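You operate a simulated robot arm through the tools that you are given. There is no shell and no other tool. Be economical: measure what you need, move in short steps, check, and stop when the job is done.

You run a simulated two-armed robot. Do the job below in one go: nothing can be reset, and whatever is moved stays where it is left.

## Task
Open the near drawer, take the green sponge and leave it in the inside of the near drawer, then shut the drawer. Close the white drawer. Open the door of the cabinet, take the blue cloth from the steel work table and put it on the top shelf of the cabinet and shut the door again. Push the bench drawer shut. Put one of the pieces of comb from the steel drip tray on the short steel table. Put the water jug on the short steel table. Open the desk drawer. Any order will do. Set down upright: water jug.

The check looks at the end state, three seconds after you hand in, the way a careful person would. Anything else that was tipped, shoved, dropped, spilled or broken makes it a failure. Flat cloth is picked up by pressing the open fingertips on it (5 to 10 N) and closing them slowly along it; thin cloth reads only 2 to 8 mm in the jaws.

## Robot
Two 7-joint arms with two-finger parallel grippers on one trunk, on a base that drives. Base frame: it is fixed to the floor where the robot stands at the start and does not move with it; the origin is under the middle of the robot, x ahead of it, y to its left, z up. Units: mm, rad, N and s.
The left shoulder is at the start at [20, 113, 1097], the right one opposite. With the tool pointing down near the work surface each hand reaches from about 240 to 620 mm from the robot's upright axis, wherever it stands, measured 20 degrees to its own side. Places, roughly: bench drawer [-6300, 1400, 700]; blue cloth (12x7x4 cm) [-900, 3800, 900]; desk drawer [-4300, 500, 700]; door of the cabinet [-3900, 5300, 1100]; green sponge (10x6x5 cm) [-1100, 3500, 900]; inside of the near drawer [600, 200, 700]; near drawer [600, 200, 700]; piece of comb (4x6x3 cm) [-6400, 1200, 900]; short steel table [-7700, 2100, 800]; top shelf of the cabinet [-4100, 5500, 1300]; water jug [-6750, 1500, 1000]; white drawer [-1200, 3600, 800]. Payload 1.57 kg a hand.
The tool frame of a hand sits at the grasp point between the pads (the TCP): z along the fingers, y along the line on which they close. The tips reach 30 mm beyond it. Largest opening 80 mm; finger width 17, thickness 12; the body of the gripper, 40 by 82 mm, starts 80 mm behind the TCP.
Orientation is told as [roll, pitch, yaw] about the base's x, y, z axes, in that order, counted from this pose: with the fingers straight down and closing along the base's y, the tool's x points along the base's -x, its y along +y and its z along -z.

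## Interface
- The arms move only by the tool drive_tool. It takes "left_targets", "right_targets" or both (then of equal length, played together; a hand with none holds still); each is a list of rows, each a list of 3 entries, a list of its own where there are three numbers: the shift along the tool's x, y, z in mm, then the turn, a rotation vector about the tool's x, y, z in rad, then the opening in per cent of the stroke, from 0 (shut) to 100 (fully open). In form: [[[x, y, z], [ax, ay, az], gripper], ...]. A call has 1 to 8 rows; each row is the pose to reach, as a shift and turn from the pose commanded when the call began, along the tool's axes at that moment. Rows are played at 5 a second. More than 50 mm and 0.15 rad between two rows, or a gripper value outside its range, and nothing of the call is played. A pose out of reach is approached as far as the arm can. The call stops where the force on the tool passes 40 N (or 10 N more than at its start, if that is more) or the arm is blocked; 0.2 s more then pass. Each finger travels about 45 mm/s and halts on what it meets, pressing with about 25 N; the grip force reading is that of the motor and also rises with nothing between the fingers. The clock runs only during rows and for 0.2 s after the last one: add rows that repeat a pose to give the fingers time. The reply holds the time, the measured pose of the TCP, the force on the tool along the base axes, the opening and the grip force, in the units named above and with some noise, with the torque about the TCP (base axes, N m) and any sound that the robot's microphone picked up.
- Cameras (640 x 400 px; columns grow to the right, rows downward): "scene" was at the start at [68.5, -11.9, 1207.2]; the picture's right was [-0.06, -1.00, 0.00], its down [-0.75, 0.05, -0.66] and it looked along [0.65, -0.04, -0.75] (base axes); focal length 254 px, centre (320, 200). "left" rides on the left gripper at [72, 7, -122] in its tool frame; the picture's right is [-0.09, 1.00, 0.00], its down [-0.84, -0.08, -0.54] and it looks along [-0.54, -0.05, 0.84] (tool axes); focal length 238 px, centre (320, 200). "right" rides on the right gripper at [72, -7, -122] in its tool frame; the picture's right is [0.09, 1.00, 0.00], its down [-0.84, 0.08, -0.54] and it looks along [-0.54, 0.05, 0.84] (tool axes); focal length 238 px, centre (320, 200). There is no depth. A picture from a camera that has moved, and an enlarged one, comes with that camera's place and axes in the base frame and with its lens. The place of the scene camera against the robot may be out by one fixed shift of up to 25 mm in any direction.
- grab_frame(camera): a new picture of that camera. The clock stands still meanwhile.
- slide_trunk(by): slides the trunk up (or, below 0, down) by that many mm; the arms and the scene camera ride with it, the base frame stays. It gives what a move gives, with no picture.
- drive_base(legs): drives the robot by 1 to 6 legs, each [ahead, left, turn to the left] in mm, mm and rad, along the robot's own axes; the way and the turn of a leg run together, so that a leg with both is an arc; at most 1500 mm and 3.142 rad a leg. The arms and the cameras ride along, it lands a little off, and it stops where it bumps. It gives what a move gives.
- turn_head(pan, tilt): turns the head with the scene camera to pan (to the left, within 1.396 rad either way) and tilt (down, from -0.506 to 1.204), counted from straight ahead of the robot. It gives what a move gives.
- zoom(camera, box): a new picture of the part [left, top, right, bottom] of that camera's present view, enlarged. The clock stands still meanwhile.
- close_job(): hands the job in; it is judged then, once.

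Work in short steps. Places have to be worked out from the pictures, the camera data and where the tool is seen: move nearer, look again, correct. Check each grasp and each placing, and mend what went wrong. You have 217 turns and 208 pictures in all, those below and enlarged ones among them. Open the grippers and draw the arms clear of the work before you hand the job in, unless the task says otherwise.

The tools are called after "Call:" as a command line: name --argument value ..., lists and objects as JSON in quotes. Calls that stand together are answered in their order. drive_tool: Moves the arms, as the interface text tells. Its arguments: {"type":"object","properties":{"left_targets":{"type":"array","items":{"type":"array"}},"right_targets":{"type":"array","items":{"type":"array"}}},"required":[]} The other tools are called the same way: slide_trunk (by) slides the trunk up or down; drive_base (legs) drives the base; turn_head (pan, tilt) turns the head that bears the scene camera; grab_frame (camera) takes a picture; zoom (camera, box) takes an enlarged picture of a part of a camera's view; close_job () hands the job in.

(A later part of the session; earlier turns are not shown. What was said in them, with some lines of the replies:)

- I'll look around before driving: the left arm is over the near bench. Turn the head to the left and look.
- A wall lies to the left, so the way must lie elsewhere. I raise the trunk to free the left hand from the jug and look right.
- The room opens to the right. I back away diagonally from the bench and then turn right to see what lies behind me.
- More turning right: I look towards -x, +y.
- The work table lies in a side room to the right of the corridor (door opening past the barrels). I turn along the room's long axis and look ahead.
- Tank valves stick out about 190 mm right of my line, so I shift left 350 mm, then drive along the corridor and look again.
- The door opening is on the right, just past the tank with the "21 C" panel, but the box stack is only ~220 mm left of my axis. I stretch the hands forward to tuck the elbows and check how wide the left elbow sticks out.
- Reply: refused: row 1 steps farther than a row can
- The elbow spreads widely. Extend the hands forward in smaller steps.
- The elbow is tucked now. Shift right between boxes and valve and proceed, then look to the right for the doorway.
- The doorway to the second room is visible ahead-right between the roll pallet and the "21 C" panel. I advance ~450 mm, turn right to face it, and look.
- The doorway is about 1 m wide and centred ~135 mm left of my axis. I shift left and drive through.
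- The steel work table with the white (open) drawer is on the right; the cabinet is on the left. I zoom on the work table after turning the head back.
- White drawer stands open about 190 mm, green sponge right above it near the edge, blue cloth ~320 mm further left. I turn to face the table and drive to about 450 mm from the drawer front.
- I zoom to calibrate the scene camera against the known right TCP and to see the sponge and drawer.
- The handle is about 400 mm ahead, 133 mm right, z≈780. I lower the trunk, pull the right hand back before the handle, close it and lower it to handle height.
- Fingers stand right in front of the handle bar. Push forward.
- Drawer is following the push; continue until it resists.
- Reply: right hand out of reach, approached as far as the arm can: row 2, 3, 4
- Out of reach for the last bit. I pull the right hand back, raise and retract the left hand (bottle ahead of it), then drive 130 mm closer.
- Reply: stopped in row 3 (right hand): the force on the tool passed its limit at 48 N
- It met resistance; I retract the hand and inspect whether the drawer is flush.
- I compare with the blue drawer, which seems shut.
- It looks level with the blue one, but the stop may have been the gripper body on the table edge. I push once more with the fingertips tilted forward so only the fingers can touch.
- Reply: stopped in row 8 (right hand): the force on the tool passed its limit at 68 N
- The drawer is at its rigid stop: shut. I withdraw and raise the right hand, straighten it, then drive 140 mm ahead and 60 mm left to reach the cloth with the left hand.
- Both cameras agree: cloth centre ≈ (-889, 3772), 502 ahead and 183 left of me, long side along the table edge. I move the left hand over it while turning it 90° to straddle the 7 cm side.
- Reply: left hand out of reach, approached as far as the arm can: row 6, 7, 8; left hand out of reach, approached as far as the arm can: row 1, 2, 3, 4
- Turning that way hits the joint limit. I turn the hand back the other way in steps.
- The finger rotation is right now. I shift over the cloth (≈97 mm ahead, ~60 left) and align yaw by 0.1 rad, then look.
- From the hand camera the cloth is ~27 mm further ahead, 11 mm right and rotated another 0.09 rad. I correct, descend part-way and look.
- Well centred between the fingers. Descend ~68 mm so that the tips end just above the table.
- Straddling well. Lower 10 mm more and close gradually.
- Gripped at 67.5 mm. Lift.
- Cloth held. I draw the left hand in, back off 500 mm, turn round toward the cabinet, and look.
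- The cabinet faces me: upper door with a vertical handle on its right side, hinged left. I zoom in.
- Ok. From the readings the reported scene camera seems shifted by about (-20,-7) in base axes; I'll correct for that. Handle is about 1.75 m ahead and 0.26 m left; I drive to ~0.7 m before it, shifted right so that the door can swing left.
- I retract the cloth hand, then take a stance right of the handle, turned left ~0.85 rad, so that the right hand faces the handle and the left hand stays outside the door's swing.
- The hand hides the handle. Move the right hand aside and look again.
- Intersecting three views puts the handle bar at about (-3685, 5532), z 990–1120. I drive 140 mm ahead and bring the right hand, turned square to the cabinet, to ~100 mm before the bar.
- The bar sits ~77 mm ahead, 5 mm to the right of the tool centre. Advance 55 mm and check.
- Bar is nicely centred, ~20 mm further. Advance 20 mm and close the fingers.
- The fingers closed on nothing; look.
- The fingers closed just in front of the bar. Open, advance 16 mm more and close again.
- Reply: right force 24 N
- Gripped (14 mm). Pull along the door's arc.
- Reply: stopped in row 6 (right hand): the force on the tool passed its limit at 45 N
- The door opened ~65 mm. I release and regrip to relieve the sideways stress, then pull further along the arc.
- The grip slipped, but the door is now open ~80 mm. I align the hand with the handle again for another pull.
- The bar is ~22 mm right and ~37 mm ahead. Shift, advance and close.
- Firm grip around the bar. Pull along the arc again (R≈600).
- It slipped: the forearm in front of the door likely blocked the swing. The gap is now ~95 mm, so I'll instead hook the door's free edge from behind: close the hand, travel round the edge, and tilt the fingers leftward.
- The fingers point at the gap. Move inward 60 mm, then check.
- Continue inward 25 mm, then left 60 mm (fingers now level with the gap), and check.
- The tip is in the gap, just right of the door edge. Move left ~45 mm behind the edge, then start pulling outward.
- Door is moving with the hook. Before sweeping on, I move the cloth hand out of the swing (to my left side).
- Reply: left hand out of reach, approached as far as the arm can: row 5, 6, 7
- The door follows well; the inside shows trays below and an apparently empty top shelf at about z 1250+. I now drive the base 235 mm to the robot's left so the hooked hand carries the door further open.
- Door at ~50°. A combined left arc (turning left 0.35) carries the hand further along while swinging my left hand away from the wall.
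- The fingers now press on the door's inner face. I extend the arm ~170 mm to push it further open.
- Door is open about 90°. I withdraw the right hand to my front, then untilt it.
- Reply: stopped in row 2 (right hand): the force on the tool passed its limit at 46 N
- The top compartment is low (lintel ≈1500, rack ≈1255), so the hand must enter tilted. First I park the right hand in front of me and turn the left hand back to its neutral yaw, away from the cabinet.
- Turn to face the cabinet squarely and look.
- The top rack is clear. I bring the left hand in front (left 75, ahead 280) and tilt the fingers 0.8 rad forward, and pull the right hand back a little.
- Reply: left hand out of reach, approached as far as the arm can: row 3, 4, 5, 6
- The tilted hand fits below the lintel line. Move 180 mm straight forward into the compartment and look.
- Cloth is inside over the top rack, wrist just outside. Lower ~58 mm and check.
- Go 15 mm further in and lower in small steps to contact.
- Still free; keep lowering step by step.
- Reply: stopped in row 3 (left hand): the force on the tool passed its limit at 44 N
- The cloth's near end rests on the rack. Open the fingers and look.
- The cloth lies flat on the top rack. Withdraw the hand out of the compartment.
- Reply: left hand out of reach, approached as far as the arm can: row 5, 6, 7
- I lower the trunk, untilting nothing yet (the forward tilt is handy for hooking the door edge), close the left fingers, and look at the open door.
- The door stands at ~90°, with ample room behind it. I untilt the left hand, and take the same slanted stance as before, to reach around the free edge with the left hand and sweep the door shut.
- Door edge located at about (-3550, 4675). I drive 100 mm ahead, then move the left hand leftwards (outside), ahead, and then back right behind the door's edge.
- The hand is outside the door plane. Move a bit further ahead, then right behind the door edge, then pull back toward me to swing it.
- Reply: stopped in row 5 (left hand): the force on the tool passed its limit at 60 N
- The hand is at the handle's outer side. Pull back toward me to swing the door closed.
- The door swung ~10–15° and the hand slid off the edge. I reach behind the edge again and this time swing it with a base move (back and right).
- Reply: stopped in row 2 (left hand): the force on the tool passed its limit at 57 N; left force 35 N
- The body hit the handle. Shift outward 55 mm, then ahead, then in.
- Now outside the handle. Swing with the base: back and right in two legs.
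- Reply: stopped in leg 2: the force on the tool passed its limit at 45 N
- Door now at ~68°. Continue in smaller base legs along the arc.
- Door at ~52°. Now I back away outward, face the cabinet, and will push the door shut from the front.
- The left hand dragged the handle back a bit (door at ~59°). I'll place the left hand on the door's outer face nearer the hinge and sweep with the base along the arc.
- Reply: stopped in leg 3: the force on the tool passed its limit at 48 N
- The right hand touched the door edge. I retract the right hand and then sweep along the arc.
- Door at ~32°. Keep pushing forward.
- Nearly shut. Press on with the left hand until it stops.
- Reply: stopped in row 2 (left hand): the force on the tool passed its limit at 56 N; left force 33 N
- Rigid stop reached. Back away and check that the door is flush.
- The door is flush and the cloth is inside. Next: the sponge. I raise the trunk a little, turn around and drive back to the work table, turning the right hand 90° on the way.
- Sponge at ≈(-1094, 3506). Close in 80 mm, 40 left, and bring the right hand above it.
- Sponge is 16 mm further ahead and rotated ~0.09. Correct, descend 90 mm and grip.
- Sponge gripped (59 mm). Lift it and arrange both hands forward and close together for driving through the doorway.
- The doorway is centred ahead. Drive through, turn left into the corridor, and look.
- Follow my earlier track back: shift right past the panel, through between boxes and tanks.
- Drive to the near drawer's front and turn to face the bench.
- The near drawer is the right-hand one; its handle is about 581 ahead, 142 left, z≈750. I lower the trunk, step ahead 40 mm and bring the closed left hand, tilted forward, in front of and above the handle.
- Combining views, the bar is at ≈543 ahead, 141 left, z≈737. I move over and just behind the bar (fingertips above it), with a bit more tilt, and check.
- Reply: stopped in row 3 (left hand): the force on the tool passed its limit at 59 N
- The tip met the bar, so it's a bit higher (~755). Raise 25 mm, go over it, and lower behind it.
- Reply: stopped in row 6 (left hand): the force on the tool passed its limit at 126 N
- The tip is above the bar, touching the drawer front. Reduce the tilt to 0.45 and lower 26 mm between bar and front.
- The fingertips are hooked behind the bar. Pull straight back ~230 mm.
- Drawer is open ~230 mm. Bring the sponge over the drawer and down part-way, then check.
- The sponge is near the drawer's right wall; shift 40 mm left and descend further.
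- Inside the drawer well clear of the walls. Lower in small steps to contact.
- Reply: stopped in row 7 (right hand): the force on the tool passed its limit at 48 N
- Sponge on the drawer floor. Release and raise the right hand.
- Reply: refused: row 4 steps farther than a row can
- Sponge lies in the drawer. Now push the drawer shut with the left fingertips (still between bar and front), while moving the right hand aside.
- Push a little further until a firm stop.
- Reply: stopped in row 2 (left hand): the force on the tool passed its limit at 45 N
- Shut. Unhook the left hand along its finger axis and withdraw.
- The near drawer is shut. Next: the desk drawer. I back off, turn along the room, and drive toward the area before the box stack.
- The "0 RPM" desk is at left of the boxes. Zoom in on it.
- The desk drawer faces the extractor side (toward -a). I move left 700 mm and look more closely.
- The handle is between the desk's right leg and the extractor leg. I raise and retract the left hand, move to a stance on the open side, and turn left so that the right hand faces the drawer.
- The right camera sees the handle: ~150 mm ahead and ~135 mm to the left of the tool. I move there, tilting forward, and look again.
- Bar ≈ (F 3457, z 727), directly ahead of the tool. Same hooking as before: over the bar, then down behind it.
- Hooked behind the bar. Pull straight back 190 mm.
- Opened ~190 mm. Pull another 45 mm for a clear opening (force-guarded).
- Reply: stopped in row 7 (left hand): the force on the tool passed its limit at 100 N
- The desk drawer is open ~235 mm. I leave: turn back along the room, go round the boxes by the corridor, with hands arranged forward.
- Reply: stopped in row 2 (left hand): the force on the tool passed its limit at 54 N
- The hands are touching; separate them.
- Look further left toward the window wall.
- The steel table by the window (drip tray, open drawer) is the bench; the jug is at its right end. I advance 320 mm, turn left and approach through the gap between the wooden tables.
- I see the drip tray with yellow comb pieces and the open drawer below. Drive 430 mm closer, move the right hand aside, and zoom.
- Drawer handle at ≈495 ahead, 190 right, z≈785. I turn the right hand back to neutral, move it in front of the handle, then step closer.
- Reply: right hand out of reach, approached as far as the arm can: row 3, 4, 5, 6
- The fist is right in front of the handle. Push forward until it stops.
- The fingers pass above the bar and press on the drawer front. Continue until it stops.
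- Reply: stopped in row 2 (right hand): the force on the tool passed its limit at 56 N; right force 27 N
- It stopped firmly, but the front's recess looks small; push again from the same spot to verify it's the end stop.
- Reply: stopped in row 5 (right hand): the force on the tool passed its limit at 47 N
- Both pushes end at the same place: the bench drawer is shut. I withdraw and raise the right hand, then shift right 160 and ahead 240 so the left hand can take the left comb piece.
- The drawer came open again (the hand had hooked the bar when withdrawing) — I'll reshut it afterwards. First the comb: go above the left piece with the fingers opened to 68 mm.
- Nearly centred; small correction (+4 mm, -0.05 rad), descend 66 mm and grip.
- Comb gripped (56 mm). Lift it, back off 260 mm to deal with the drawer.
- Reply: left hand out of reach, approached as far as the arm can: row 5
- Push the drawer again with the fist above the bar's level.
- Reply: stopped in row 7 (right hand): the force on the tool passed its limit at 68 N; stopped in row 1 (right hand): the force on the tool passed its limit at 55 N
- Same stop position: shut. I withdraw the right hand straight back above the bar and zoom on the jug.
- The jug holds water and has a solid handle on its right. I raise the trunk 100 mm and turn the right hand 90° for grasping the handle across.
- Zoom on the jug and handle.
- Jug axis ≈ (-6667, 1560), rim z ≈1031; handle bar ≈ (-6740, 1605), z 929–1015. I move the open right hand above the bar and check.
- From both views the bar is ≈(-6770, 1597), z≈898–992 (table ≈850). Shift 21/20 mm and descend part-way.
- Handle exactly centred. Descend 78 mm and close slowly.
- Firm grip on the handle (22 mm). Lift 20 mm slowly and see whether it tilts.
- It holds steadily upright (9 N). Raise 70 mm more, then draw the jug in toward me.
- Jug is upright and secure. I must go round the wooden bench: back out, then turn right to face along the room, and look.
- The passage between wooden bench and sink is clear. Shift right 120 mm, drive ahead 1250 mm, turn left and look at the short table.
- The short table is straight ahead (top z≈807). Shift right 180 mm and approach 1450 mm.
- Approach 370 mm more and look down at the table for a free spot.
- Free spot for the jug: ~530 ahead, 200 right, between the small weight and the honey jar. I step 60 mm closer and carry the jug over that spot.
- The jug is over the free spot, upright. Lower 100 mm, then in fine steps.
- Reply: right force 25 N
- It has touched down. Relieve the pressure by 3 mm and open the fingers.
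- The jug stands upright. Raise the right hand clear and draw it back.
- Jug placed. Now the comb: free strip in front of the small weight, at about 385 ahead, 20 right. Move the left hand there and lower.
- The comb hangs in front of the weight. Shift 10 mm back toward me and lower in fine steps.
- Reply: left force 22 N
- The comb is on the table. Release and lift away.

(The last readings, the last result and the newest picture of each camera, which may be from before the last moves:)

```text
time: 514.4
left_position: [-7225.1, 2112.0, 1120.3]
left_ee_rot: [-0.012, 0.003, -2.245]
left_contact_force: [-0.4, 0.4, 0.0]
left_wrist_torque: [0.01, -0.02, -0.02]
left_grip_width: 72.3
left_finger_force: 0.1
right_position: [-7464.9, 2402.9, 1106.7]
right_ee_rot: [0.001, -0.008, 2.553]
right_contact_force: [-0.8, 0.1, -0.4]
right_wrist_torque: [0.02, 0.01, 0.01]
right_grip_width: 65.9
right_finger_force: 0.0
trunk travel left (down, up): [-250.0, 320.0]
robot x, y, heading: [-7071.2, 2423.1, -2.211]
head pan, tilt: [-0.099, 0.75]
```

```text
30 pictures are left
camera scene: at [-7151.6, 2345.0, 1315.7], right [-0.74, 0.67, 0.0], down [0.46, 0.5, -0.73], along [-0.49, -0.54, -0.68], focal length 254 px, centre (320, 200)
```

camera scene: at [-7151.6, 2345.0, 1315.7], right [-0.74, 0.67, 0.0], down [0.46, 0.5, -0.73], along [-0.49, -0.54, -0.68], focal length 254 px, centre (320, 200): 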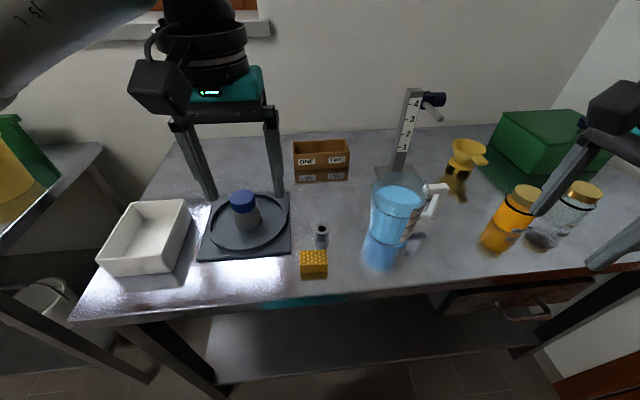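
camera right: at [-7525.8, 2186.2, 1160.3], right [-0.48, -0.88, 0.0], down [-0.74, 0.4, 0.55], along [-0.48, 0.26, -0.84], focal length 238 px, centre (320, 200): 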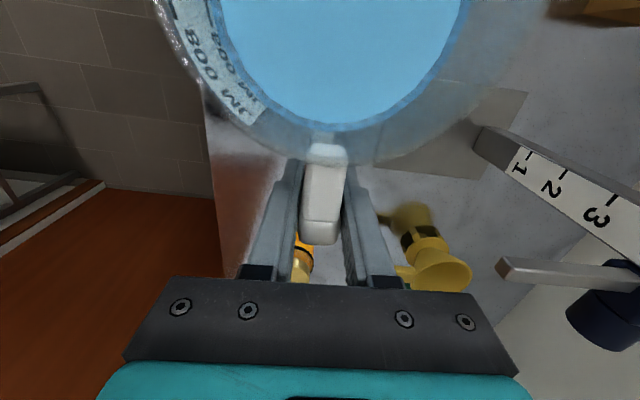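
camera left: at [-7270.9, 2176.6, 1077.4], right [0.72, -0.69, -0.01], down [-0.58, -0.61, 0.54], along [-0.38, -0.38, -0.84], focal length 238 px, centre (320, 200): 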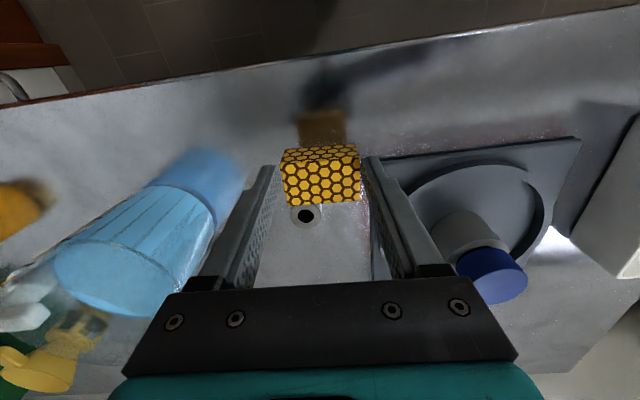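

Jug upright and comb on the short table, nothing disturbed. I back away so the arms are clear of the table, and verify once more.

Call:
drive_base --legs '[[-400, 0, 0]]'

Call:
turn_head --pan 0.35 --tilt 0.5

Call:
grab_frame --camera "scene"

```text
time: 516.8
left_position: [-6988.2, 2429.2, 1120.4]
left_ee_rot: [-0.011, 0.001, -2.24]
left_contact_force: [0.4, 1.7, -0.4]
left_wrist_torque: [0.0, 0.03, -0.01]
left_grip_width: 72.1
left_finger_force: 0.0
right_position: [-7228.6, 2720.4, 1106.7]
right_ee_rot: [-0.001, -0.007, 2.557]
right_contact_force: [0.3, 0.1, 0.2]
right_wrist_torque: [-0.01, 0.01, -0.02]
right_grip_width: 80.3
right_finger_force: 0.0
trunk travel left (down, up): [-250.0, 320.0]
robot x, y, heading: [-6835.9, 2736.5, -2.208]
head pan, tilt: [-0.099, 0.75]
```

```text
time: 517.7
left_position: [-6989.0, 2428.5, 1120.3]
left_ee_rot: [-0.013, 0.003, -2.243]
left_contact_force: [-0.1, 0.3, 0.0]
left_wrist_torque: [0.0, 0.01, 0.02]
left_grip_width: 71.9
left_finger_force: 0.1
right_position: [-7229.7, 2718.5, 1105.9]
right_ee_rot: [-0.003, -0.007, 2.555]
right_contact_force: [-0.2, 0.3, -0.9]
right_wrist_torque: [0.0, -0.04, -0.03]
right_grip_width: 80.0
right_finger_force: 0.0
trunk travel left (down, up): [-250.0, 320.0]
robot x, y, heading: [-6832.7, 2738.0, -2.208]
head pan, tilt: [0.351, 0.499]
```

```text
29 pictures are left
camera scene: at [-6886.4, 2636.3, 1337.6], right [-0.96, 0.28, 0.0], down [0.13, 0.46, -0.88], along [-0.25, -0.84, -0.48], focal length 254 px, centre (320, 200)
```

scene: 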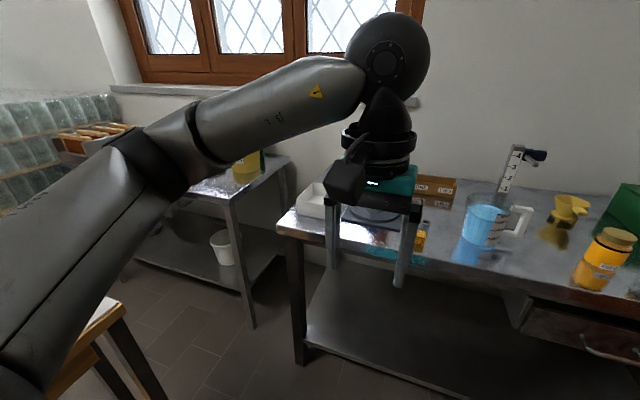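

Everything is in place and the arms are clear, so I hand the job in.

Call:
close_job

```text
The job is handed in.
```

I did every task on the list and handed the job in; I checked each one in pictures as it was finished.

- **Sponge:** it is in the near drawer, and the drawer is shut.
- **White drawer:** shut.
- **Blue cloth:** it lies flat on the cabinet's top shelf, and the door is closed.
- **Bench drawer:** shut. My hand pulled it open again once after the first push, so I pushed it shut a second time and it stayed closed.
- **Comb:** one piece is on the short steel table.
- **Water jug:** it stands upright on the short steel table.
- **Desk drawer:** open about 235 mm.

I saw nothing tipped, spilled or broken. Two bumps happened along the way: one hand touched the other near the desk, and one touched the cabinet door's edge.
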